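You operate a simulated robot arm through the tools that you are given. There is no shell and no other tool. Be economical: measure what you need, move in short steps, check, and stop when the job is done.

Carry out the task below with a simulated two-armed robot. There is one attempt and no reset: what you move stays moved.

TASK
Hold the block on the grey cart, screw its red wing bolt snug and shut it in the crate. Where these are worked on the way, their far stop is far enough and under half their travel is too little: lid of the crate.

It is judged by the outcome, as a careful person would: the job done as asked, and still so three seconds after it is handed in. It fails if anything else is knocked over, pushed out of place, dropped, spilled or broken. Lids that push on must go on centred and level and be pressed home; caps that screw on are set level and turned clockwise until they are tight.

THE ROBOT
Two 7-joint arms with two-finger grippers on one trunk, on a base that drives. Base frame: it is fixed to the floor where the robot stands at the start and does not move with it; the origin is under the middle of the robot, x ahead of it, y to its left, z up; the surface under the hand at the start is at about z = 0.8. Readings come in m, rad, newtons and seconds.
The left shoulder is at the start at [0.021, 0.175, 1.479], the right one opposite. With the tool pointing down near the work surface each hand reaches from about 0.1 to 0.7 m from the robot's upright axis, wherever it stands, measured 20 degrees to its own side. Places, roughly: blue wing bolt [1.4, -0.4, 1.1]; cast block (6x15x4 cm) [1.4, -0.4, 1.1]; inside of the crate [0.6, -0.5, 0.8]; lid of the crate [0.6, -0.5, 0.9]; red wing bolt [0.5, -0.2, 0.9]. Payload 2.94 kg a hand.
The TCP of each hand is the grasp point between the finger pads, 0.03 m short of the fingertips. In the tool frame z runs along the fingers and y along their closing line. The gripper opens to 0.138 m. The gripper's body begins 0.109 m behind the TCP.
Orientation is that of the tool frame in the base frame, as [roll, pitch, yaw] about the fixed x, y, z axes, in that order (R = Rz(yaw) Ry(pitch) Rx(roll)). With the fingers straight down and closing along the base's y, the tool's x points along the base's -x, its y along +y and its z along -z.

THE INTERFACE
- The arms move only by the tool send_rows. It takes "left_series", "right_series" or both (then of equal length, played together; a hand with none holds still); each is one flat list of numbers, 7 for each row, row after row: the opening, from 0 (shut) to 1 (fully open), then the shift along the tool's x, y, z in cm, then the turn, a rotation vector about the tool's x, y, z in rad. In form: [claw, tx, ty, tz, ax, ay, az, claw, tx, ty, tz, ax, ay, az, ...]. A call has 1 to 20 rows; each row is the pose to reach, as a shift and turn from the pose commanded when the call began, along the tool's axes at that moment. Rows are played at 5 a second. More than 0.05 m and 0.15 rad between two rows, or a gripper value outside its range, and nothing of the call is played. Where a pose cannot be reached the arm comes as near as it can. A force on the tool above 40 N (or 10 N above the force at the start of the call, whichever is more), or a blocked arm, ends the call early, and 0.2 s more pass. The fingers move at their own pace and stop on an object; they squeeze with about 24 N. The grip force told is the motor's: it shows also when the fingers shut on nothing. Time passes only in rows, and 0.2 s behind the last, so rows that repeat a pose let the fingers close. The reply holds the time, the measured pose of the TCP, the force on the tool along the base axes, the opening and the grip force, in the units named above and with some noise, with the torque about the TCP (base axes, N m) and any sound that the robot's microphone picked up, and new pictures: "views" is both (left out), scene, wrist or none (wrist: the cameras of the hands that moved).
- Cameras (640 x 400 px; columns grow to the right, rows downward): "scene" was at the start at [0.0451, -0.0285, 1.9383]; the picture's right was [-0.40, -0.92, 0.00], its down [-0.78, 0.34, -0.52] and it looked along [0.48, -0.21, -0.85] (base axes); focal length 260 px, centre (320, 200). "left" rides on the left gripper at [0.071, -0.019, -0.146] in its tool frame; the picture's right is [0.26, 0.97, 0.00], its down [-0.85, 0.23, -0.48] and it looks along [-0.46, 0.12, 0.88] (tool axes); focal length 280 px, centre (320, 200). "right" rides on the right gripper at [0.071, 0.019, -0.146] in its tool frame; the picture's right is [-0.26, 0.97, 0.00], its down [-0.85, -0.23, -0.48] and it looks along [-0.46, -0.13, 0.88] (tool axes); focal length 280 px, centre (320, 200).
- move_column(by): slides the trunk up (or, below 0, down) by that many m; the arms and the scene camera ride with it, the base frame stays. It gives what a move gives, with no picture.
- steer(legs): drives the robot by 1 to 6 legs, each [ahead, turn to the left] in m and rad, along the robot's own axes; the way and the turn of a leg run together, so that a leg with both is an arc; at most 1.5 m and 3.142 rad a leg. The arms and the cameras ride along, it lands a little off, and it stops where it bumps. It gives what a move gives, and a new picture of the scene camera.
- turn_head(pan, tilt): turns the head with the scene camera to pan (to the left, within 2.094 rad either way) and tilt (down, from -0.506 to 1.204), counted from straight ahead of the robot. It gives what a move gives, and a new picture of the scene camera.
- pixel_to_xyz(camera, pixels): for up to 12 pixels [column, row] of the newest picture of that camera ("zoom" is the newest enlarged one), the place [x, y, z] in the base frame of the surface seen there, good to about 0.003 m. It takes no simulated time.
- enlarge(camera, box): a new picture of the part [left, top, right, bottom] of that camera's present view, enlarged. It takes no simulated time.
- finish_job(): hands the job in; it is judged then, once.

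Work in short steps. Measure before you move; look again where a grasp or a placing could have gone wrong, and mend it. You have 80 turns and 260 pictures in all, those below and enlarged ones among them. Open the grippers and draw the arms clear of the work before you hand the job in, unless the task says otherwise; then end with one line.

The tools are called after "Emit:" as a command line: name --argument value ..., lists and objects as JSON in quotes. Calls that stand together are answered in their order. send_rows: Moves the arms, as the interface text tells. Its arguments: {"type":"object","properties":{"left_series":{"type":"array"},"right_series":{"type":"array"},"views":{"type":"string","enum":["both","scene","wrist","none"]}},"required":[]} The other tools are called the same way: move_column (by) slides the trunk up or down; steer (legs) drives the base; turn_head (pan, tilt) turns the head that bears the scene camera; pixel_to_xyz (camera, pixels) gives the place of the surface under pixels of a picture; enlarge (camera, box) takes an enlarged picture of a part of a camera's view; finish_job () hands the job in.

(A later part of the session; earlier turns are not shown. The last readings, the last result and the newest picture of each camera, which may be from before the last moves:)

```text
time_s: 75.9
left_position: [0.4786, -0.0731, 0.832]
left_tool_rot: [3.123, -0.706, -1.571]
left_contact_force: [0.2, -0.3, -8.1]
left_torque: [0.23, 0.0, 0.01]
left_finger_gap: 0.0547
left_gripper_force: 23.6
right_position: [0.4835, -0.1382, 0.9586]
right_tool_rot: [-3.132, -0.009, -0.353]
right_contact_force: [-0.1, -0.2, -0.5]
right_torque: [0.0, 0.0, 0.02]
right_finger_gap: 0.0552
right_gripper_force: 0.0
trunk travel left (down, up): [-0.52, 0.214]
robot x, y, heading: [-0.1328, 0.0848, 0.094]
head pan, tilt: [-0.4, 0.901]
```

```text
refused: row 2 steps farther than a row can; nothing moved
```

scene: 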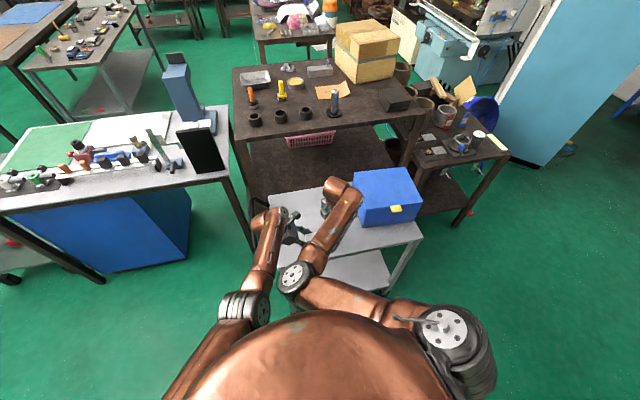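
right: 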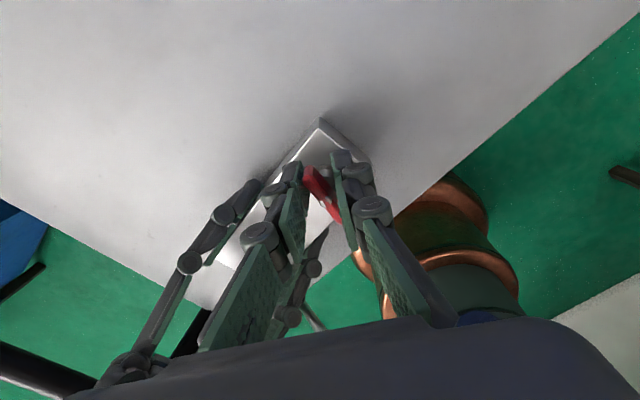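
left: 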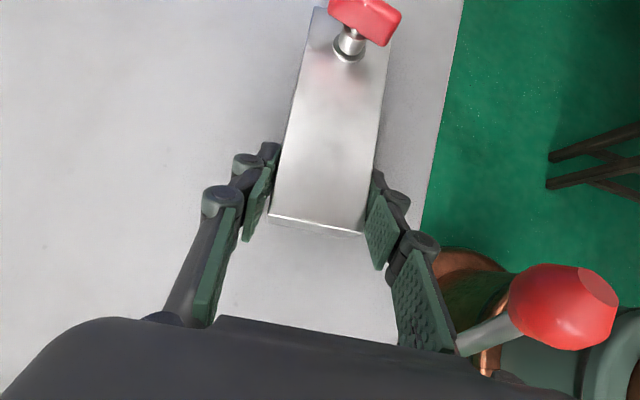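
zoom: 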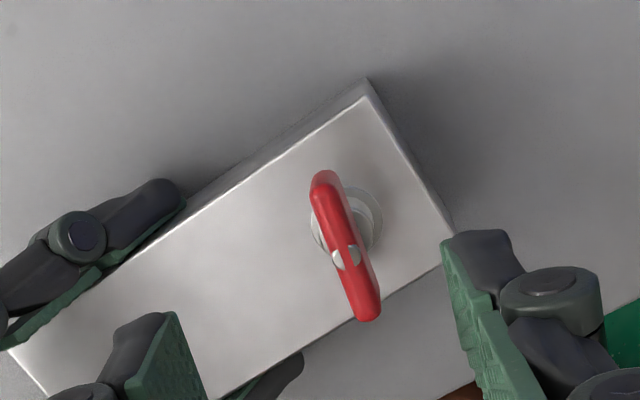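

A row step was too long; I resend with smaller steps.

Emit:
send_rows --left_series '[0.35, 0, 0, 0, 0, 0, 0, 0.35, 0, 0, 0, 0, 0, 0, 0.35, 0, 0, 0, 0, 0, 0, 0.35, 0, 0, 0, 0, 0, 0, 0.35, 1.3, 0, 0.9, 0, 0, 0, 0.35, 2.5, 0, 1.8, 0, 0, 0, 0.35, 3.7, 0, 2.7, 0, 0, 0, 0.35, 4.85, 0, 3.6, 0, 0, 0, 0.35, 4.6, 0, 3.7, 0, 0, 0, 0.6, 4.6, 0, 3.7, 0, 0, 0, 0.6, 4.6, 0, 3.7, 0, 0, 0, 0.6, 4.6, 0, 0, 0, 0, 0, 0.6, 4.6, 0, -4, 0, 0, 0, 0.6, 4.6, 0, -8, 0, 0, 0, 0.6, 4.6, 0, -12, 0, 0, 0]' --right_series '[0.4, 0, 2, -3, 0, 0, 0, 0.4, 0, 5, -6, 0, 0, 0, 0.4, 0, 8, -9, 0, 0, 0, 0.4, 0, 12, -10, 0, 0, 0, 0.4, 0, 15, -10, 0, 0, 0, 0.4, 0, 15, -10, 0, 0, 0, 0.4, 0, 15, -10, 0, 0, 0, 0.4, 0, 15, -10, 0, 0, 0, 0.4, 0, 15, -10, 0, 0, 0, 0.4, 0, 15, -10, 0, 0, 0, 0.4, 0, 15, -10, 0, 0, 0, 0.4, 0, 15, -10, 0, 0, 0, 0.4, 0, 15, -10, 0, 0, 0, 0.4, 0, 15, -10, 0, 0, 0, 0.4, 0, 15, -10, 0, 0, 0]' --views "both"

```text
time_s: 79.1
left_position: [0.4735, -0.1193, 0.8499]
left_tool_rot: [3.124, -0.708, -1.571]
left_contact_force: [0.1, -1.0, -0.6]
left_torque: [0.0, -0.03, -0.02]
left_finger_gap: 0.0831
left_gripper_force: 0.1
left hand out of reach, approached as far as the arm can: row 7, 8, 9, 10, 11, 12, 13, 14, 15
right_position: [0.4291, -0.2814, 1.0576]
right_tool_rot: [-3.132, -0.012, -0.354]
right_contact_force: [0.6, -0.3, -0.3]
right_torque: [-0.01, 0.04, -0.02]
right_finger_gap: 0.0552
right_gripper_force: 0.2
trunk travel left (down, up): [-0.52, 0.214]
robot x, y, heading: [-0.135, 0.0812, 0.092]
head pan, tilt: [-0.4, 0.901]
```

scene: 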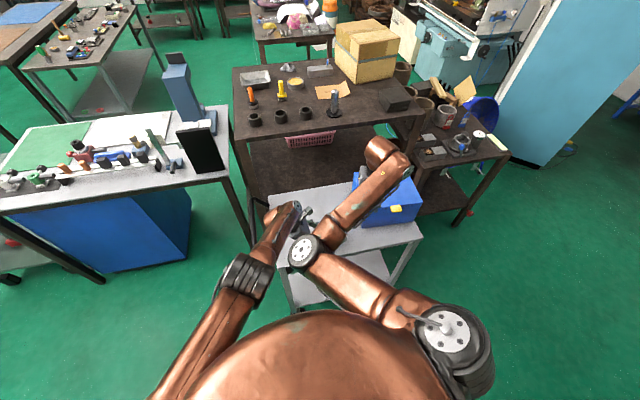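
right: 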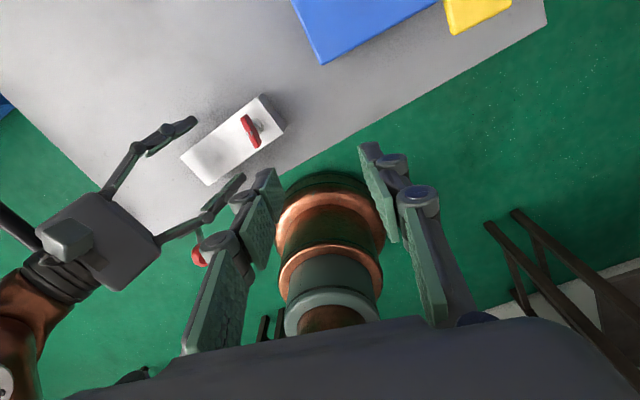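
left: 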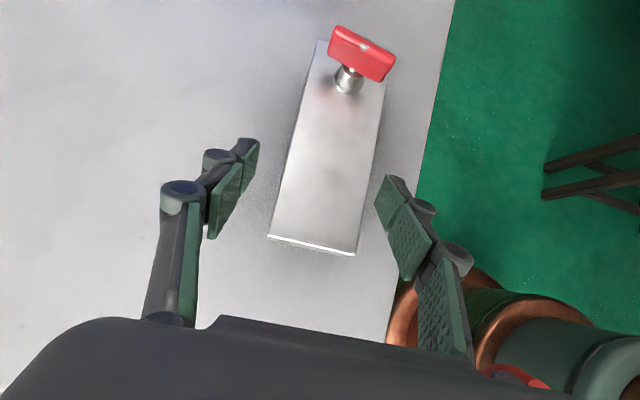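

The block slid to its new place and the left fingers are open. I back the left hand out fully to the left and up.

Emit:
send_rows --left_series '[0.6, -1, 0, -1, 0, 0, 0, 0.6, -2, 0, -3, 0, 0, 0, 0.6, -3, 0, -6, 0, 0, 0, 0.6, -4, 0, -9, 0, 0, 0, 0.6, -4, 0, -12, 0, 0, 0, 0.6, -4, 0, -14, 0, 0, 0, 0.6, -4, 0, -14, 0, 0, 0]' --views "scene"

Emit:
pixel_to_xyz --camera "right" --pixels '[[209, 184], [182, 156], [262, 95], [284, 126], [249, 122], [257, 145], [323, 62], [480, 12], [452, 32], [510, 8]]'

```text
time_s: 80.7
left_position: [0.4741, -0.1201, 0.8501]
left_tool_rot: [3.123, -0.705, -1.57]
left_contact_force: [0.2, -0.5, -0.1]
left_torque: [0.01, 0.02, 0.0]
left_finger_gap: 0.0828
left_gripper_force: 0.0
left hand out of reach, approached as far as the arm can: row 1, 2, 3, 4, 5, 6, 7
right_position: [0.4297, -0.2817, 1.0566]
right_tool_rot: [-3.132, -0.009, -0.354]
right_contact_force: [0.5, 0.2, 0.1]
right_torque: [-0.01, 0.01, -0.01]
right_finger_gap: 0.0553
right_gripper_force: 0.0
trunk travel left (down, up): [-0.52, 0.214]
robot x, y, heading: [-0.1363, 0.0858, 0.092]
head pan, tilt: [-0.4, 0.901]
```

scene: 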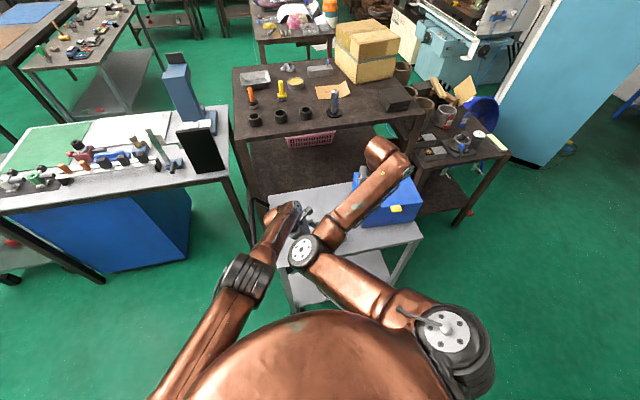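

```text
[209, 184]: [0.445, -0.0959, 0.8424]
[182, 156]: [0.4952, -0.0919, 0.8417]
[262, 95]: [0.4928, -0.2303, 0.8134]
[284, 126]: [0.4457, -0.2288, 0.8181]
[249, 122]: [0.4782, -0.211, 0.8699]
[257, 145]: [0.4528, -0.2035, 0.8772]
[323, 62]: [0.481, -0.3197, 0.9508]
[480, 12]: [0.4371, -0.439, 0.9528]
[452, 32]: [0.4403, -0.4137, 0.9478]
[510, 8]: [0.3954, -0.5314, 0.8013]
```

The left arm is stuck at a joint limit, but its fingers are open beside the block. I raise the trunk by 0.12, which lifts it straight up and clear.

Emit:
move_column --by 0.12

Emit:
send_rows --left_series '[0.6, 0, 0, 0, 0, -0.12, 0, 0.6, -2, 0, -1, 0, -0.24, 0, 0.6, -4, 0, -2, 0, -0.36, 0, 0.6, -6, 0, -3, 0, -0.48, 0, 0.6, -8, 0, -4, 0, -0.6, 0, 0.6, -10, 0, -5, 0, -0.6, 0]' --views "scene"

```text
time_s: 82.2
left_position: [0.4731, -0.1211, 0.9679]
left_tool_rot: [3.123, -0.708, -1.571]
left_contact_force: [0.2, -0.5, -0.4]
left_torque: [-0.03, 0.02, -0.04]
left_finger_gap: 0.0826
left_gripper_force: 0.1
right_position: [0.4283, -0.2807, 1.1775]
right_tool_rot: [-3.131, -0.011, -0.354]
right_contact_force: [0.0, 0.4, -0.8]
right_torque: [0.0, -0.02, 0.02]
right_finger_gap: 0.0553
right_gripper_force: 0.1
trunk travel left (down, up): [-0.64, 0.094]
robot x, y, heading: [-0.1333, 0.0827, 0.09]
head pan, tilt: [-0.4, 0.901]
```

```text
time_s: 83.6
left_position: [0.4755, -0.0126, 0.9404]
left_tool_rot: [3.125, -0.107, -1.582]
left_contact_force: [-0.5, 0.2, 0.4]
left_torque: [-0.01, 0.02, 0.01]
left_finger_gap: 0.0828
left_gripper_force: 0.1
left hand out of reach, approached as far as the arm can: row 5
right_position: [0.4288, -0.2797, 1.1777]
right_tool_rot: [-3.132, -0.012, -0.354]
right_contact_force: [-0.8, 0.7, -0.1]
right_torque: [-0.05, 0.04, 0.0]
right_finger_gap: 0.0551
right_gripper_force: 0.1
trunk travel left (down, up): [-0.64, 0.094]
robot x, y, heading: [-0.1345, 0.0792, 0.092]
head pan, tilt: [-0.4, 0.901]
```

scene: 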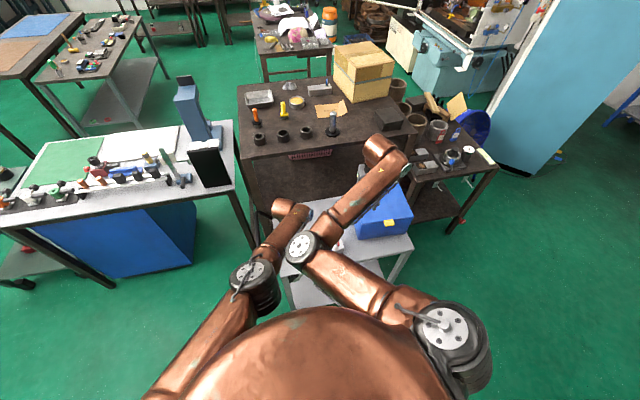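

The left hand is free and nearly vertical. I draw it up and back near the body, and measure the left bench before driving.

Emit:
send_rows --left_series '[0.6, -3, 2, -3.3, 0, 0, 0, 0.6, -6, 4, -6.6, 0, 0, 0, 0.6, -9, 6, -9.9, 0, 0, 0, 0.6, -12, 8, -13.2, 0, 0, 0, 0.6, -15, 10, -16.5, 0, 0, 0, 0.6, -17, 12, -19, 0, 0, 0, 0.6, -19, 14, -22, 0, 0, 0]' --views "scene"

Emit:
pixel_to_xyz --camera "scene" --pixels '[[235, 180], [205, 165], [190, 100], [178, 180], [100, 215], [290, 205], [390, 225], [410, 245], [340, 245]]'

```text
time_s: 85.2
left_position: [0.4726, -0.0121, 0.9409]
left_tool_rot: [3.127, -0.107, -1.582]
left_contact_force: [0.2, -0.5, 0.0]
left_torque: [0.0, -0.02, 0.0]
left_finger_gap: 0.0828
left_gripper_force: 0.0
left hand out of reach, approached as far as the arm can: row 1, 2, 3, 4, 5, 6, 7
right_position: [0.4293, -0.2817, 1.1785]
right_tool_rot: [-3.131, -0.01, -0.353]
right_contact_force: [-1.1, -1.0, 0.0]
right_torque: [-0.02, 0.01, 0.04]
right_finger_gap: 0.0552
right_gripper_force: 0.0
trunk travel left (down, up): [-0.64, 0.094]
robot x, y, heading: [-0.1325, 0.0865, 0.092]
head pan, tilt: [-0.4, 0.901]
```

scene: 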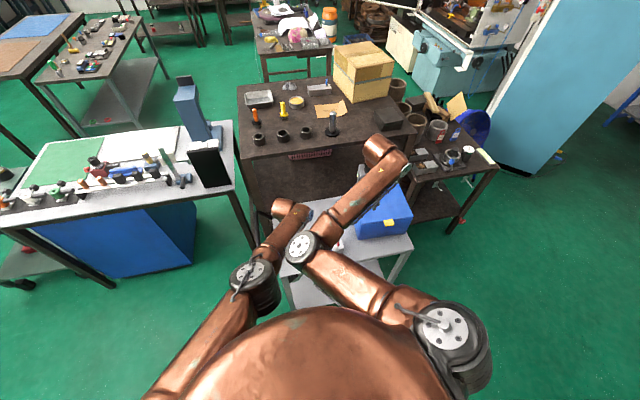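

```text
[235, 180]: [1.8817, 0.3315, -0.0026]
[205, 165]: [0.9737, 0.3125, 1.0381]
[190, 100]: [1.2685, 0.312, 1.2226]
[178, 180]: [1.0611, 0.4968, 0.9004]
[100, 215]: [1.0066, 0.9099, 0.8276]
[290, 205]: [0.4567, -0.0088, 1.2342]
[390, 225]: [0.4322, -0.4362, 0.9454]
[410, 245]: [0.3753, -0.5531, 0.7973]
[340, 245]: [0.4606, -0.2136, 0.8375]
```

The left bench is at x>0.95, well clear. The left wrist is at its limit, so I unwind its yaw back towards the starting orientation while lifting.

Emit:
send_rows --left_series '[0.6, 0, 0, -1, 0, 0, 0.14, 0.6, 0, 0, -2, 0, 0, 0.28, 0.6, 0, 0, -3, 0, 0, 0.42, 0.6, 0, 0, -5, 0, 0, 0.56, 0.6, 0, 0, -7, 0, 0, 0.7, 0.6, 0, 0, -9, 0, 0, 0.84, 0.6, 0, 0, -11, 0, 0, 0.98, 0.6, 0, 0, -13, 0, 0, 1.12, 0.6, 0, 0, -15, 0, 0, 1.26, 0.6, 0, 0, -17, 0, 0, 1.4, 0.6, 0, 0, -19, 0, 0, 1.5]' --views "scene"

```text
time_s: 87.6
left_position: [0.5226, -0.0012, 1.1341]
left_tool_rot: [-3.037, -0.024, -3.085]
left_contact_force: [0.3, -0.2, -0.1]
left_torque: [0.0, -0.03, 0.01]
left_finger_gap: 0.0826
left_gripper_force: 0.1
left hand out of reach, approached as far as the arm can: row 2, 3, 4, 5, 6, 7, 8, 9, 10, 11
right_position: [0.4282, -0.2817, 1.179]
right_tool_rot: [-3.131, -0.012, -0.356]
right_contact_force: [0.2, -1.2, -0.6]
right_torque: [0.02, -0.03, 0.0]
right_finger_gap: 0.0552
right_gripper_force: 0.0
trunk travel left (down, up): [-0.64, 0.094]
robot x, y, heading: [-0.1355, 0.0842, 0.089]
head pan, tilt: [-0.4, 0.901]
```

scene: 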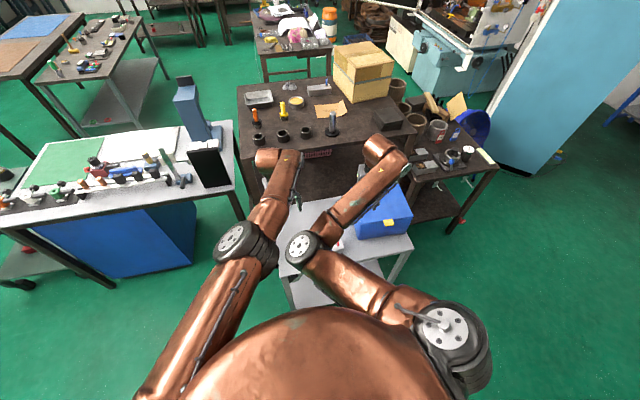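

Better: the left wrist is unwound. I move it to the left and back, away from the right arm.

Emit:
send_rows --left_series '[0.6, 0, 3, -1, 0, 0, 0, 0.6, 1, 6, -2, 0, 0, 0, 0.6, 3, 10, -3, 0, 0, 0, 0.6, 5, 14, -3, 0, 0, 0, 0.6, 7, 18, -3, 0, 0, 0, 0.6, 9, 22, -3, 0, 0, 0, 0.6, 9, 22, -3, 0, 0, 0]' --views "none"

Emit:
steer --legs '[[0.13, 0.0], [0.0, 0.3]]'

```text
time_s: 89.2
left_position: [0.4529, 0.2404, 1.1468]
left_tool_rot: [-3.036, -0.024, -3.085]
left_contact_force: [0.4, -1.2, 0.0]
left_torque: [0.0, 0.0, -0.03]
left_finger_gap: 0.0829
left_gripper_force: 0.1
left hand out of reach, approached as far as the arm can: row 1, 2, 3, 4, 5, 6, 7
right_position: [0.43, -0.2814, 1.1775]
right_tool_rot: [-3.131, -0.011, -0.355]
right_contact_force: [0.1, -0.4, 0.5]
right_torque: [0.01, 0.01, 0.0]
right_finger_gap: 0.0549
right_gripper_force: 0.0
trunk travel left (down, up): [-0.64, 0.094]
robot x, y, heading: [-0.132, 0.0843, 0.094]
head pan, tilt: [-0.4, 0.901]
```

```text
time_s: 91.5
left_position: [0.5038, 0.4151, 1.1501]
left_tool_rot: [-3.037, -0.015, -2.785]
left_contact_force: [0.2, -0.3, 0.9]
left_torque: [0.04, 0.04, 0.0]
left_finger_gap: 0.0827
left_gripper_force: 0.1
right_position: [0.6348, -0.0897, 1.1801]
right_tool_rot: [-3.128, -0.017, -0.055]
right_contact_force: [0.5, -1.1, -0.6]
right_torque: [0.06, 0.02, 0.02]
right_finger_gap: 0.0552
right_gripper_force: 0.1
trunk travel left (down, up): [-0.64, 0.094]
robot x, y, heading: [-0.0058, 0.0956, 0.397]
head pan, tilt: [-0.4, 0.901]
```

scene: 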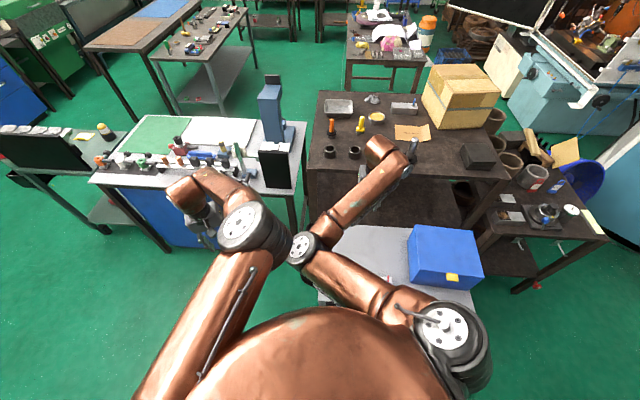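

The base is at (-0.006,0.096), heading 0.4, and the crate with its yellow tab at (452,277) is in clear view. I zoom in and measure the tab and the crate.

Emit:
enlarge --camera "scene" --box '[380, 210, 510, 300]'

Emit:
pixel_to_xyz --camera "zoom" --pixels '[[355, 310], [320, 310], [395, 310], [320, 345], [395, 345], [150, 290], [490, 325], [155, 80], [420, 95], [355, 290], [355, 340], [350, 250]]'

```text
4.44 times, centred on (445, 255) of scene
```

zoom: 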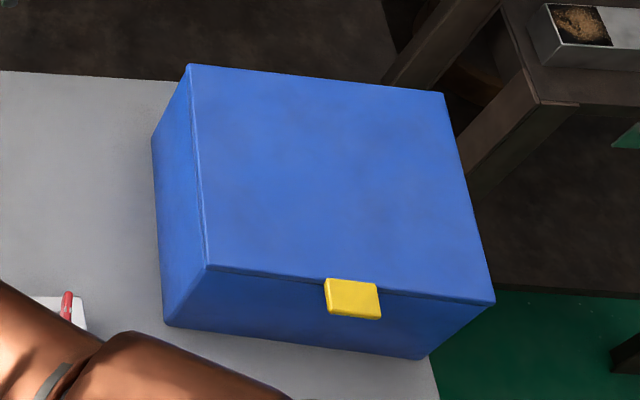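

```text
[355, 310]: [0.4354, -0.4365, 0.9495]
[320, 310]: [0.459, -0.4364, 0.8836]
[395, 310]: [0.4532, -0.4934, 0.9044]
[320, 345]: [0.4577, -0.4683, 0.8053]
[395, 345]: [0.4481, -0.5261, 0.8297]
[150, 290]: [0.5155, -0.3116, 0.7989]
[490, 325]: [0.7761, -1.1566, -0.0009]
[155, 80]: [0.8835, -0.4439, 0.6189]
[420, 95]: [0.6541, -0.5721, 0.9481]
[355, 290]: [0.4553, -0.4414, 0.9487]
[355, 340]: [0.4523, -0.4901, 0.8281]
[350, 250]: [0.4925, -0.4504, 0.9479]
```

The tab spans x 0.427–0.458 and y -0.416…-0.46 at z≈0.945, with the crate yawed about -0.14. I take the right hand above it, aligned, to z 1.05.

Emit:
send_rows --right_series '[0.6, -1.8, 3.6, 1.3, -0.001, -0.002, 0.009, 0.6, -3.5, 7.1, 2.6, -0.003, -0.003, 0.017, 0.6, -5.3, 10.7, 3.9, -0.004, -0.005, 0.026, 0.6, -7.0, 14.3, 5.2, -0.006, -0.007, 0.034, 0.6, -8.8, 17.9, 6.5, -0.007, -0.009, 0.043, 0.6, -10.6, 21.4, 7.8, -0.008, -0.01, 0.051, 0.6, -12.3, 25, 9.1, -0.01, -0.012, 0.06, 0.6, -14.1, 28.6, 10.4, -0.011, -0.014, 0.068, 0.6, -15.8, 32.1, 11.7, -0.013, -0.015, 0.077, 0.6, -17.6, 35.7, 13, -0.014, -0.017, 0.085, 0.6, -17.6, 35.7, 13, -0.014, -0.017, 0.085]' --views "both"

```text
time_s: 93.9
left_position: [0.5066, 0.4191, 1.1479]
left_tool_rot: [-3.035, -0.019, -2.781]
left_contact_force: [-0.7, 0.6, -0.2]
left_torque: [-0.07, 0.03, 0.03]
left_finger_gap: 0.0826
left_gripper_force: 0.2
right_position: [0.4435, -0.4306, 1.0422]
right_tool_rot: [3.139, 0.004, -0.141]
right_contact_force: [0.3, 0.5, -0.4]
right_torque: [-0.06, -0.02, 0.03]
right_finger_gap: 0.0829
right_gripper_force: 0.1
trunk travel left (down, up): [-0.64, 0.094]
robot x, y, heading: [-0.0014, 0.0941, 0.393]
head pan, tilt: [-0.4, 0.901]
```

scene: 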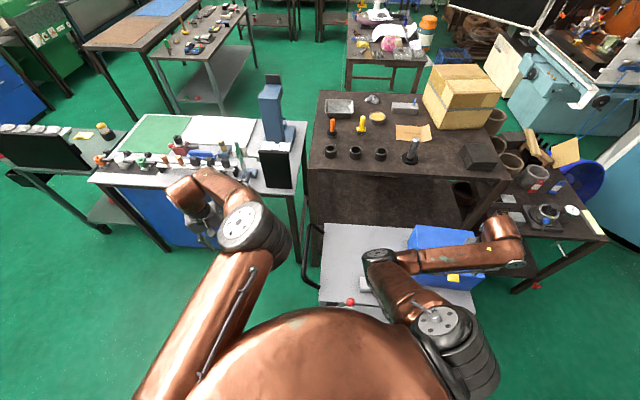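
right: 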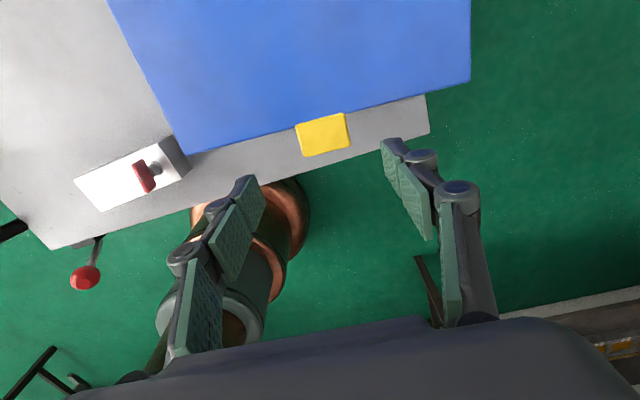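

The hand is over the tab; I measure it from here.

Emit:
pixel_to_xyz --camera "right" --pixels '[[298, 128], [346, 117], [304, 153], [348, 144], [324, 135], [298, 124], [345, 112], [190, 148], [468, 80], [130, 172], [175, 150], [150, 185]]'

Emit:
enlarge --camera "right" --box '[240, 90, 400, 190]'

```text
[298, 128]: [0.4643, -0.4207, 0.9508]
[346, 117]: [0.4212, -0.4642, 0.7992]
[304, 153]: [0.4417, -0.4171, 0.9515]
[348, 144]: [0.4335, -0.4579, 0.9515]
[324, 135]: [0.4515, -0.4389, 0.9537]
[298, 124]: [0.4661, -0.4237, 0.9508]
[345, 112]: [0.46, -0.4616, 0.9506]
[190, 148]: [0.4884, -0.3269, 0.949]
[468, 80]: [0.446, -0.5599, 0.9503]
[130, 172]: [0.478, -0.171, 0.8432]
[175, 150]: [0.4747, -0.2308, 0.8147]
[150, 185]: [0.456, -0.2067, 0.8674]
```

```text
4.00 times, centred on (320, 140) of right
```

zoom: 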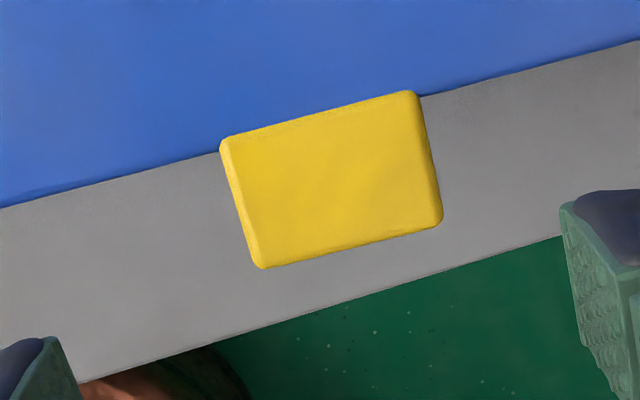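

Tab centre (0.449,-0.439), top 0.951; front edge yaw ≈-0.175. I descend with the fingers either side of it and close.

Emit:
send_rows --right_series '[0.6, 0.5, 0.85, 2, 0, 0, 0.035, 0.6, 0.5, 0.85, 4, 0, 0, 0.035, 0.6, 0.5, 0.85, 6, 0, 0, 0.035, 0.6, 0.5, 0.85, 8, 0, 0, 0.035, 0.6, 0.5, 0.85, 9.7, 0, 0, 0.035, 0.4, 0.5, 0.85, 9.7, 0, 0, 0.035, 0.2, 0.5, 0.85, 9.7, 0, 0, 0.035, 0.2, 0.5, 0.85, 9.7, 0, 0, 0.035, 0.2, 0.5, 0.85, 9.7, 0, 0, 0.035]' --views "both"

```text
time_s: 95.9
left_position: [0.5064, 0.4186, 1.1486]
left_tool_rot: [-3.035, -0.02, -2.783]
left_contact_force: [-0.4, 0.0, 0.1]
left_torque: [-0.01, 0.0, 0.0]
left_finger_gap: 0.0831
left_gripper_force: 0.1
right_position: [0.4465, -0.4402, 0.9467]
right_tool_rot: [3.141, 0.003, -0.171]
right_contact_force: [-0.6, 9.5, -0.6]
right_torque: [0.3, 0.02, 0.84]
right_finger_gap: 0.0425
right_gripper_force: 23.9
trunk travel left (down, up): [-0.64, 0.094]
robot x, y, heading: [-0.0079, 0.0954, 0.391]
head pan, tilt: [-0.4, 0.901]
```

scene: 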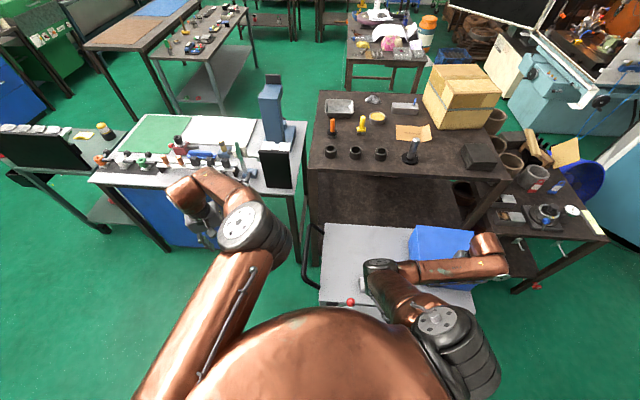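
right: 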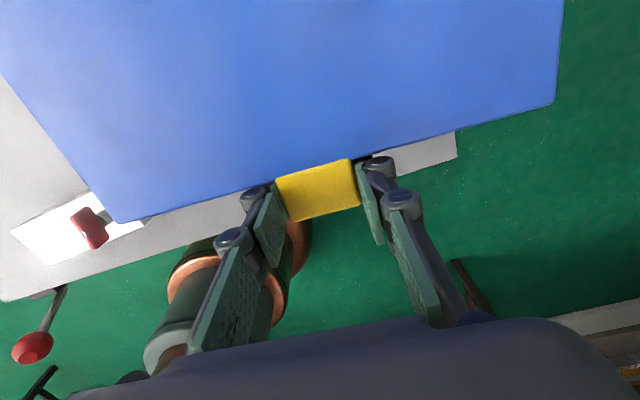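

The tab is gripped (0.0425 m), but the fingers reach too far below it and would foul the lid edge as it swings. I regrip 2.2 cm higher with only the tips, then lift along the hinge arc (R≈0.235) to 0.7 rad.

Emit:
send_rows --right_series '[0.4, 0, 0, 0, 0, 0, 0, 0.4, 0, 0, 0, 0, 0, -0.02, 0.4, 0.2, 0, -2.2, 0, 0, -0.02, 0.2, 0.2, 0, -2.2, 0, 0, -0.02, 0.2, 0.2, 0, -2.2, 0, 0, -0.02, 0.2, 0.2, 0, -2.2, 0, 0, -0.02, 0.2, 0.4, 0, -5.5, 0, 0, -0.02, 0.2, 1.1, 0, -8.7, 0, 0, -0.02, 0.2, 2.2, 0, -11.8, 0, 0, -0.02, 0.2, 3.8, 0, -14.7, 0, 0, -0.02, 0.2, 5.7, 0, -17.3, 0, 0, -0.02, 0.2, 5.7, 0, -17.3, 0, 0, -0.02]' --views "both"

```text
time_s: 98.5
left_position: [0.5072, 0.418, 1.1491]
left_tool_rot: [-3.036, -0.018, -2.783]
left_contact_force: [0.8, -0.1, -0.1]
left_torque: [0.03, -0.02, 0.04]
left_finger_gap: 0.0828
left_gripper_force: 0.0
right_position: [0.503, -0.4539, 1.12]
right_tool_rot: [3.138, 0.001, -0.155]
right_contact_force: [3.5, 4.1, -0.2]
right_torque: [0.06, -0.54, 0.26]
right_finger_gap: 0.0436
right_gripper_force: 23.8
trunk travel left (down, up): [-0.64, 0.094]
robot x, y, heading: [-0.0062, 0.092, 0.39]
head pan, tilt: [-0.4, 0.901]
```

scene: 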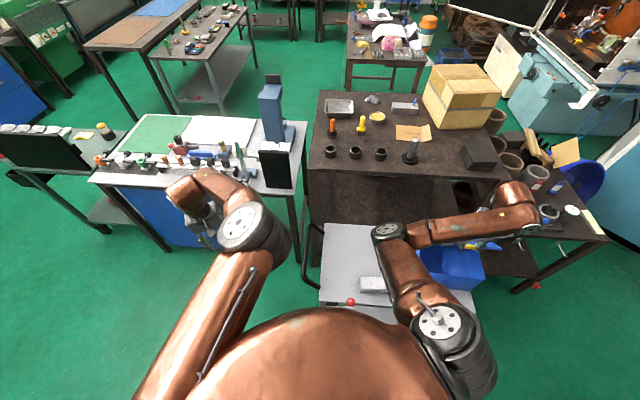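
right: 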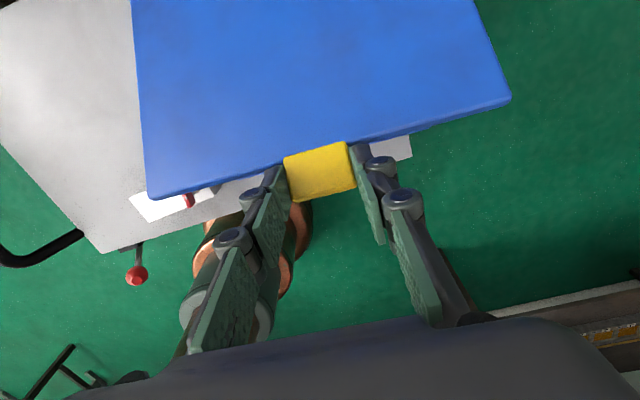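

The lid is following, about 0.7 rad open. I continue along the arc just past vertical.

Emit:
send_rows --right_series '[0.2, 2.3, 0, -2.4, 0, 0, 0, 0.2, 4.9, 0, -4.4, 0, 0, 0, 0.2, 7.7, 0, -6.0, 0, 0, 0, 0.2, 10.8, 0, -7.2, 0, 0, 0, 0.2, 14.0, 0, -8.0, 0, 0, 0, 0.2, 17.2, 0, -8.3, 0, 0, 0, 0.2, 20.5, 0, -8.2, 0, 0, 0, 0.2, 20.5, 0, -8.2, 0, 0, 0]' --views "both"

```text
time_s: 100.3
left_position: [0.5061, 0.4172, 1.1486]
left_tool_rot: [-3.036, -0.017, -2.782]
left_contact_force: [-0.1, 0.0, 0.2]
left_torque: [0.02, -0.01, 0.0]
left_finger_gap: 0.083
left_gripper_force: 0.0
right_position: [0.7076, -0.4866, 1.2002]
right_tool_rot: [3.138, 0.003, -0.159]
right_contact_force: [2.2, -1.7, 1.3]
right_torque: [-0.27, -0.47, -0.09]
right_finger_gap: 0.0435
right_gripper_force: 23.6
trunk travel left (down, up): [-0.64, 0.094]
robot x, y, heading: [-0.0084, 0.0956, 0.393]
head pan, tilt: [-0.4, 0.901]
```

scene: 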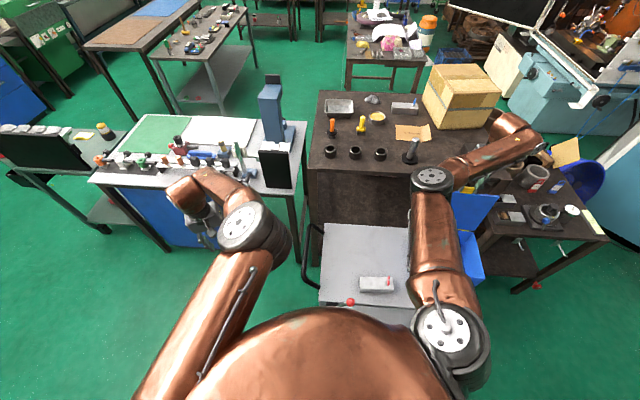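
right: 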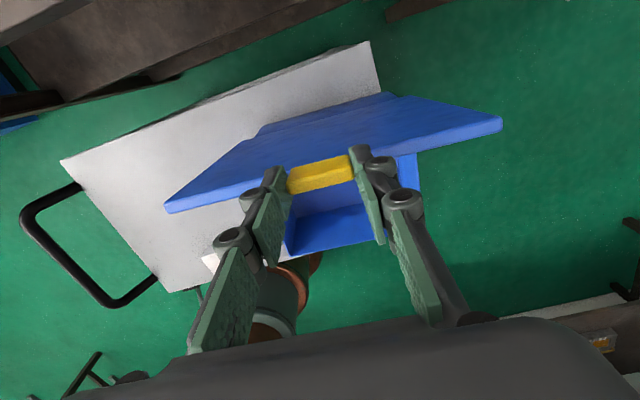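

The lid is near vertical. I push further back, gently, to see where its far stop is.

Emit:
send_rows --right_series '[0.2, 1.7, 0, 0.2, 0, 0, 0, 0.2, 3.3, 0, 0.5, 0, 0, 0, 0.2, 4.9, 0, 1.0, 0, 0, 0, 0.2, 6.4, 0, 1.6, 0, 0, 0, 0.2, 6.4, 0, 1.6, 0, 0, 0]' --views "both"

```text
time_s: 101.5
left_position: [0.5047, 0.4144, 1.1501]
left_tool_rot: [-3.036, -0.017, -2.782]
left_contact_force: [-1.4, 0.0, 0.6]
left_torque: [0.08, -0.03, 0.02]
left_finger_gap: 0.0829
left_gripper_force: 0.0
right_position: [0.759, -0.4893, 1.189]
right_tool_rot: [3.141, 0.005, -0.155]
right_contact_force: [-1.7, -1.5, 6.3]
right_torque: [-0.12, 0.69, 0.05]
right_finger_gap: 0.0435
right_gripper_force: 24.6
right hand out of reach, approached as far as the arm can: row 4, 5
trunk travel left (down, up): [-0.64, 0.094]
robot x, y, heading: [-0.0041, 0.0965, 0.394]
head pan, tilt: [-0.4, 0.901]
```

scene: 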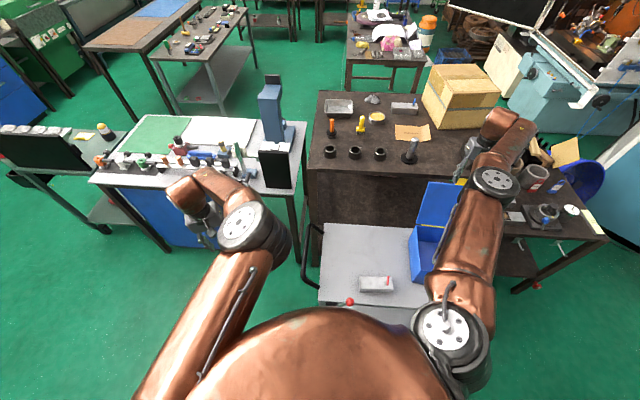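
right: 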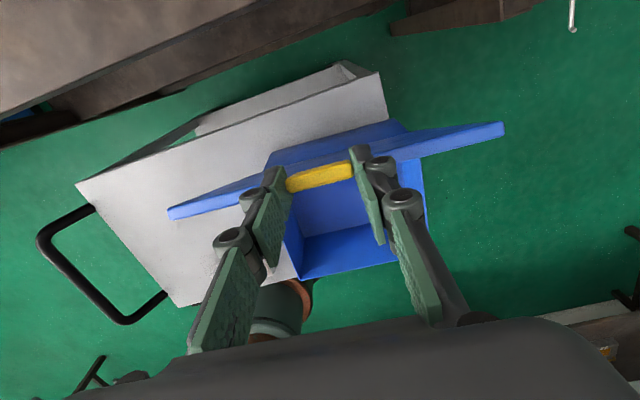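

The lid leans about 15° past vertical. I open the fingers, rise, and check that it stays open.

Emit:
send_rows --right_series '[0.5, 0, 0, 0, 0, 0, 0, 0.5, 0, 0, 0, 0, 0, 0, 0.5, 0, 0, -3, 0, 0, 0, 0.5, 0, 0, -6, 0, 0, 0, 0.5, -3, 0, -8, 0, 0, 0, 0.5, -7, 2, -8, 0, 0, 0, 0.5, -11, 2, -8, 0, 0, 0, 0.5, -15, 2, -8, 0, 0, 0]' --views "both"

```text
time_s: 103.3
left_position: [0.5065, 0.4154, 1.1485]
left_tool_rot: [-3.036, -0.017, -2.785]
left_contact_force: [-0.2, -0.6, -0.3]
left_torque: [0.01, 0.02, 0.04]
left_finger_gap: 0.0827
left_gripper_force: 0.0
right_position: [0.711, -0.5437, 1.2708]
right_tool_rot: [-3.137, 0.013, -0.166]
right_contact_force: [1.0, 0.3, -0.4]
right_torque: [0.01, 0.07, 0.03]
right_finger_gap: 0.0689
right_gripper_force: 0.0
right hand out of reach, approached as far as the arm can: row 5, 6, 7, 8
trunk travel left (down, up): [-0.64, 0.094]
robot x, y, heading: [-0.0039, 0.0954, 0.391]
head pan, tilt: [-0.4, 0.901]
```

scene: 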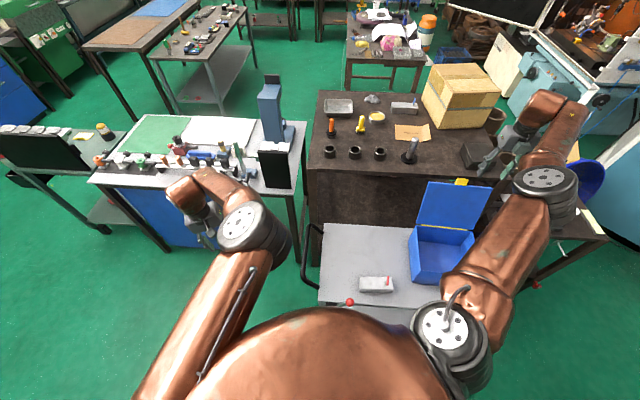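
right: 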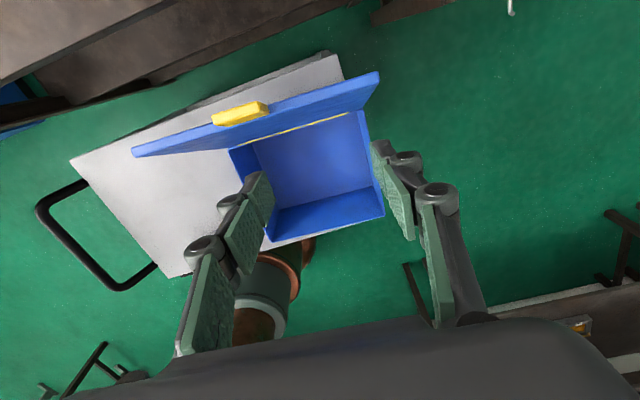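

The lid rests at its far stop, and the right elbow is now outward, which is good. I measure the crate's inside and the block.

Emit:
pixel_to_xyz --camera "right" --pixels '[[275, 212], [372, 192], [260, 150], [358, 120], [320, 170], [270, 232], [383, 214], [234, 150], [363, 112]]'

Emit:
enlarge --camera "scene" --box '[320, 170, 500, 310]'

Emit:
pixel_to_xyz --camera "scene" --pixels '[[361, 278], [389, 277], [361, 289], [391, 289], [388, 283], [375, 283], [440, 265], [412, 285], [445, 180], [462, 182]]'

```text
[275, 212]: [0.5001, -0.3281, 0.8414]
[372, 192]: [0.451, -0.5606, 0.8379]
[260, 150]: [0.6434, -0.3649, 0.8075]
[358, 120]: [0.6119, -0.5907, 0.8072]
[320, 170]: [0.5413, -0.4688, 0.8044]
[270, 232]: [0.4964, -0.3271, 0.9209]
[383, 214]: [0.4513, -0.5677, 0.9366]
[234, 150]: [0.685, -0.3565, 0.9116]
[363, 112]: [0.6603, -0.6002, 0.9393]
```

```text
2.86 times, centred on (410, 240) of scene
```

zoom: 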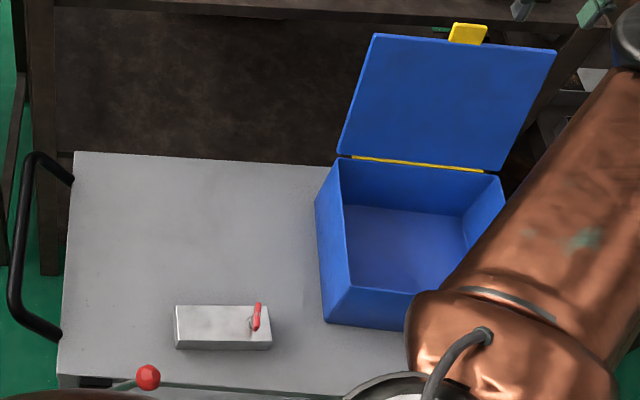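

```text
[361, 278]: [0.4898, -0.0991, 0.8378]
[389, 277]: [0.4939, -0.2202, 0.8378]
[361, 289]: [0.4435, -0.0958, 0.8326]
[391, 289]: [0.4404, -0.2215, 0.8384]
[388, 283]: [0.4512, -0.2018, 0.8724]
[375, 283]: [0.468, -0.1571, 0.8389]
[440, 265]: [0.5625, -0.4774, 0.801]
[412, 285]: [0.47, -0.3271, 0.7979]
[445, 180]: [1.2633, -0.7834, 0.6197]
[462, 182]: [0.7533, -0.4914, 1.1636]
```

Inside of the crate: centre about (0.56,-0.466), floor z 0.803, yaw ≈-0.19; block centre (0.469,-0.16). I bring the right hand back towards the block while turning it clockwise so it closes along x.

Emit:
send_rows --right_series '[0.6, -2.1, -2.4, 0.6, 0, 0, 0.12, 0.6, -4.2, -4.8, 1.6, 0, 0, 0.24, 0.6, -6.3, -7.2, 2.8, 0, 0, 0.36, 0.6, -8.4, -9.7, 4, 0, 0, 0.48, 0.6, -10.4, -12.1, 5.2, 0, 0, 0.6, 0.6, -12.4, -14.5, 6.4, 0, 0, 0.72, 0.6, -12.4, -14.5, 6.4, 0, 0, 0.84, 0.6, -12.4, -14.5, 6.4, 0, 0, 0.96]' --views "scene"

```text
time_s: 105.1
left_position: [0.5061, 0.4164, 1.1494]
left_tool_rot: [-3.037, -0.019, -2.783]
left_contact_force: [-0.4, -0.9, -0.4]
left_torque: [0.02, -0.05, 0.0]
left_finger_gap: 0.0828
left_gripper_force: 0.0
right_position: [0.6516, -0.6141, 1.22]
right_tool_rot: [3.134, 0.014, -1.116]
right_contact_force: [0.2, -1.2, 1.0]
right_torque: [0.14, -0.04, -0.01]
right_finger_gap: 0.0827
right_gripper_force: 0.0
right hand out of reach, approached as far as the arm can: row 1, 2, 3, 4, 5, 6, 7, 8
trunk travel left (down, up): [-0.64, 0.094]
robot x, y, heading: [-0.0056, 0.0962, 0.393]
head pan, tilt: [-0.4, 0.901]
```

scene: 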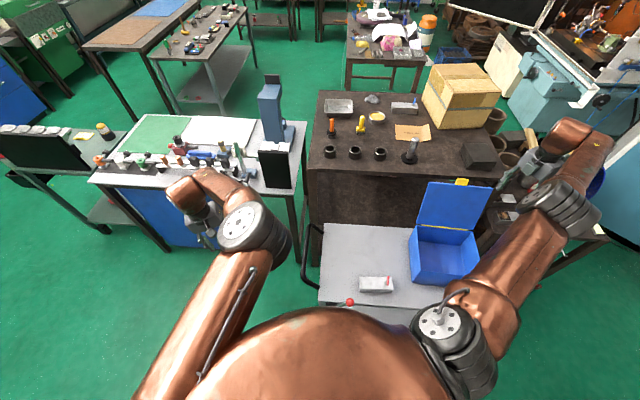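

The arm is stuck against a joint limit with this turn direction. I try turning the hand counter-clockwise instead, over a point above the crate.

Emit:
send_rows --right_series '[0.6, 3, 0.6, -1.2, 0, 0, -0.14, 0.6, 6, 1.3, -2.5, 0, 0, -0.28, 0.6, 9, 2, -3.7, 0, 0, -0.42, 0.6, 12, 2.6, -5, 0, 0, -0.56, 0.6, 12, 2.6, -5, 0, 0, -0.7, 0.6, 12, 2.6, -5, 0, 0, -0.84, 0.6, 12, 2.6, -5, 0, 0, -0.98, 0.6, 12, 2.6, -5, 0, 0, -1.12, 0.6, 12, 2.6, -5, 0, 0, -1.26, 0.6, 12, 2.6, -5, 0, 0, -1.4, 0.6, 12, 2.6, -5, 0, 0, -1.54, 0.6, 12, 2.6, -5, 0, 0, -1.68, 0.6, 12, 2.6, -5, 0, 0, -1.82]' --views "scene"

```text
time_s: 107.9
left_position: [0.5032, 0.4216, 1.1505]
left_tool_rot: [-3.032, -0.015, -2.783]
left_contact_force: [-0.2, -0.1, 0.3]
left_torque: [0.03, 0.0, -0.03]
left_finger_gap: 0.0829
left_gripper_force: 0.1
right_position: [0.6318, -0.6676, 1.2923]
right_tool_rot: [3.135, 0.009, 0.69]
right_contact_force: [0.3, 0.5, -0.1]
right_torque: [0.03, -0.01, 0.01]
right_finger_gap: 0.0831
right_gripper_force: 0.0
right hand out of reach, approached as far as the arm can: row 1, 2, 3, 4, 5, 6, 7, 8, 9, 10, 11, 12, 13
trunk travel left (down, up): [-0.64, 0.094]
robot x, y, heading: [-0.0038, 0.0951, 0.391]
head pan, tilt: [-0.4, 0.901]
```

scene: 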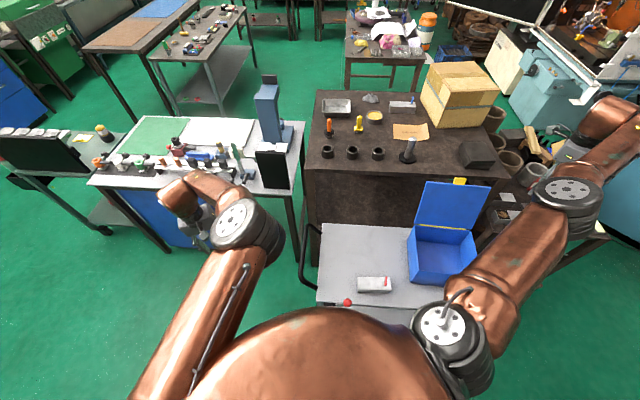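

The arm is fully straight (singular), and its elbow can only bend to the right. I command the hand sideways to the right and nearer, so that the elbow bends again.

Emit:
send_rows --right_series '[0.6, -3.9, 1.7, 0, 0, 0, 0, 0.6, -7.8, 3.5, 0, 0, 0, 0.1, 0.6, -11.7, 5.2, 0, 0, 0, 0.2, 0.6, -15.6, 7, 0, 0, 0, 0.3, 0.6, -19.5, 8.7, 0, 0, 0, 0.4, 0.6, -23.4, 10.5, 0, 0, 0, 0.5, 0.6, -27.3, 12.2, 0, 0, 0, 0.6, 0.6, -27.3, 12.2, 0, 0, 0, 0.7]' --views "scene"

```text
time_s: 109.7
left_position: [0.5053, 0.4075, 1.1534]
left_tool_rot: [-3.044, -0.013, -2.787]
left_contact_force: [0.0, 0.1, 0.4]
left_torque: [0.08, -0.04, -0.01]
left_finger_gap: 0.083
left_gripper_force: 0.0
right_position: [0.4003, -0.8061, 1.2678]
right_tool_rot: [-3.136, 0.004, 0.061]
right_contact_force: [-1.4, -1.0, 0.1]
right_torque: [0.07, -0.22, -0.01]
right_finger_gap: 0.083
right_gripper_force: 0.0
right hand out of reach, approached as far as the arm can: row 1, 2, 3, 4, 5, 6, 7, 8
trunk travel left (down, up): [-0.64, 0.094]
robot x, y, heading: [-0.0016, 0.0968, 0.397]
head pan, tilt: [-0.4, 0.901]
```

scene: 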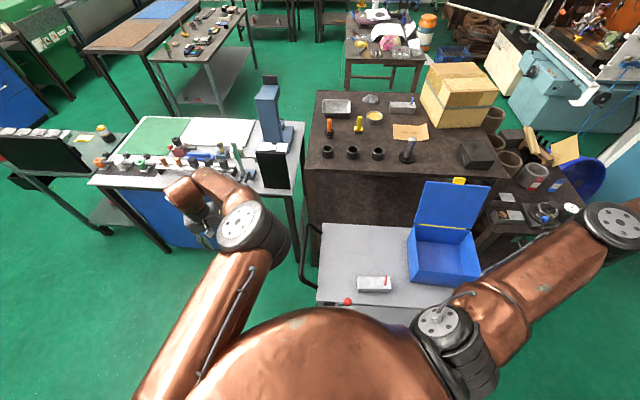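

The arm is still straight, so I command a target well inward along its own line and hold it for several rows to let the elbow fold.

Emit:
send_rows --right_series '[0.6, -2.6, -4, 0, 0, 0, 0, 0.6, -5.2, -8, 0, 0, 0, 0, 0.6, -7.8, -12, 0, 0, 0, 0, 0.6, -10.4, -16, 0, 0, 0, 0, 0.6, -13, -20, 0, 0, 0, 0, 0.6, -13, -24, 0, 0, 0, 0, 0.6, -13, -24, 0, 0, 0, 0, 0.6, -13, -24, 0, 0, 0, 0, 0.6, -13, -24, 0, 0, 0, 0, 0.6, -13, -24, 0, 0, 0, 0, 0.6, -13, -24, 0, 0, 0, 0, 0.6, -13, -24, 0, 0, 0, 0]' --views "scene"

```text
time_s: 112.3
left_position: [0.5077, 0.4146, 1.1493]
left_tool_rot: [-3.038, -0.017, -2.784]
left_contact_force: [0.1, -1.0, 0.5]
left_torque: [0.06, 0.03, 0.0]
left_finger_gap: 0.0826
left_gripper_force: 0.1
right_position: [0.2576, -0.5663, 1.2725]
right_tool_rot: [-3.14, 0.005, 0.065]
right_contact_force: [0.4, 0.4, -0.2]
right_torque: [0.06, 0.01, 0.03]
right_finger_gap: 0.0829
right_gripper_force: 0.0
trunk travel left (down, up): [-0.64, 0.094]
robot x, y, heading: [-0.0036, 0.0943, 0.395]
head pan, tilt: [-0.4, 0.901]
```

scene: 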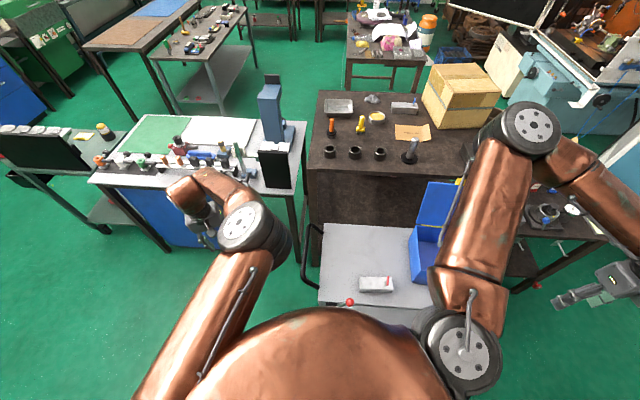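

The elbow folded properly and the hand is at (0.258,-0.566,1.27). I now go above the block, turning to yaw -1.57, passing in front of the crate.

Emit:
send_rows --right_series '[0.6, 2.5, -2.6, 2, 0, 0, 0.14, 0.6, 5.1, -5.2, 4, 0, 0, 0.28, 0.6, 7.6, -7.8, 6, 0, 0, 0.42, 0.6, 10.2, -10.4, 8, 0, 0, 0.56, 0.6, 12.7, -13, 10, 0, 0, 0.7, 0.6, 15.2, -15.6, 12, 0, 0, 0.84, 0.6, 16.4, -19.1, 14.1, 0, 0, 0.95, 0.6, 17.7, -22.5, 16.3, 0, 0, 1.06, 0.6, 18.9, -25.9, 18.4, 0, 0, 1.18, 0.6, 20.1, -29.4, 20.6, 0, 0, 1.3, 0.6, 21.3, -32.8, 22.7, 0, 0, 1.41, 0.6, 22.5, -36.2, 24.9, 0, 0, 1.52, 0.6, 23.7, -39.6, 27, 0, 0, 1.63, 0.6, 23.7, -39.6, 27, 0, 0, 1.63]' --views "both"

```text
time_s: 115.3
left_position: [0.5052, 0.4169, 1.1497]
left_tool_rot: [-3.035, -0.018, -2.782]
left_contact_force: [-0.2, -0.3, -0.6]
left_torque: [0.03, 0.05, 0.04]
left_finger_gap: 0.0825
left_gripper_force: 0.0
right_position: [0.4657, -0.1526, 1.0027]
right_tool_rot: [3.138, 0.0, -1.567]
right_contact_force: [-0.2, 0.6, -0.3]
right_torque: [0.04, 0.04, 0.01]
right_finger_gap: 0.0827
right_gripper_force: 0.0
trunk travel left (down, up): [-0.64, 0.094]
robot x, y, heading: [-0.0032, 0.0955, 0.391]
head pan, tilt: [-0.4, 0.901]
```

scene: 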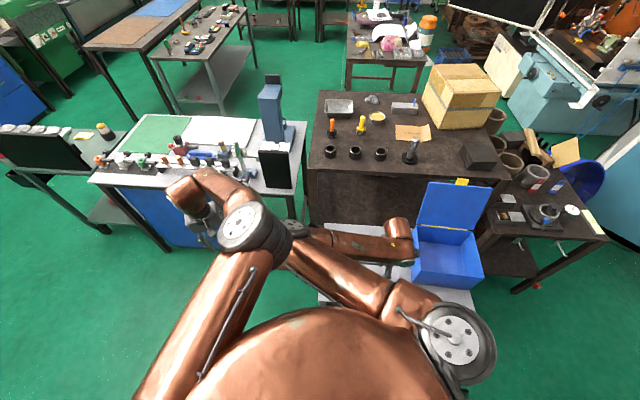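
right: 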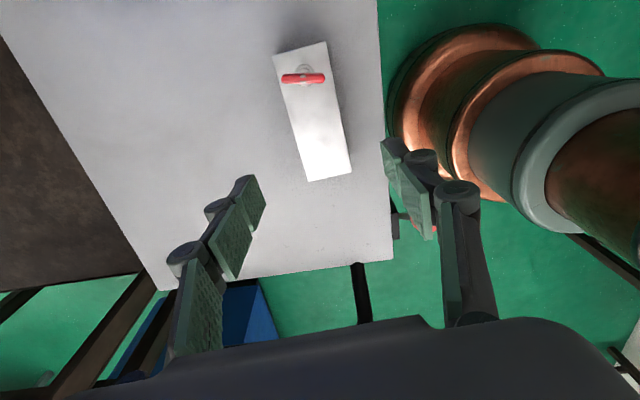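

Directly over the block now; I measure its corners.

Emit:
pixel_to_xyz --camera "right" --pixels '[[277, 55], [326, 45], [350, 168], [311, 178], [304, 78], [285, 78], [322, 76], [320, 130]]'

```text
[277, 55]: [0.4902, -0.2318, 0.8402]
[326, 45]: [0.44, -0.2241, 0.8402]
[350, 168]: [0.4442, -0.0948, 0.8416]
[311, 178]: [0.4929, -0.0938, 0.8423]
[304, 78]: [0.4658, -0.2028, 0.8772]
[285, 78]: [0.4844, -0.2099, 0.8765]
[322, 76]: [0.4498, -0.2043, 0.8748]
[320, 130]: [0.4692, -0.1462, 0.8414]
```

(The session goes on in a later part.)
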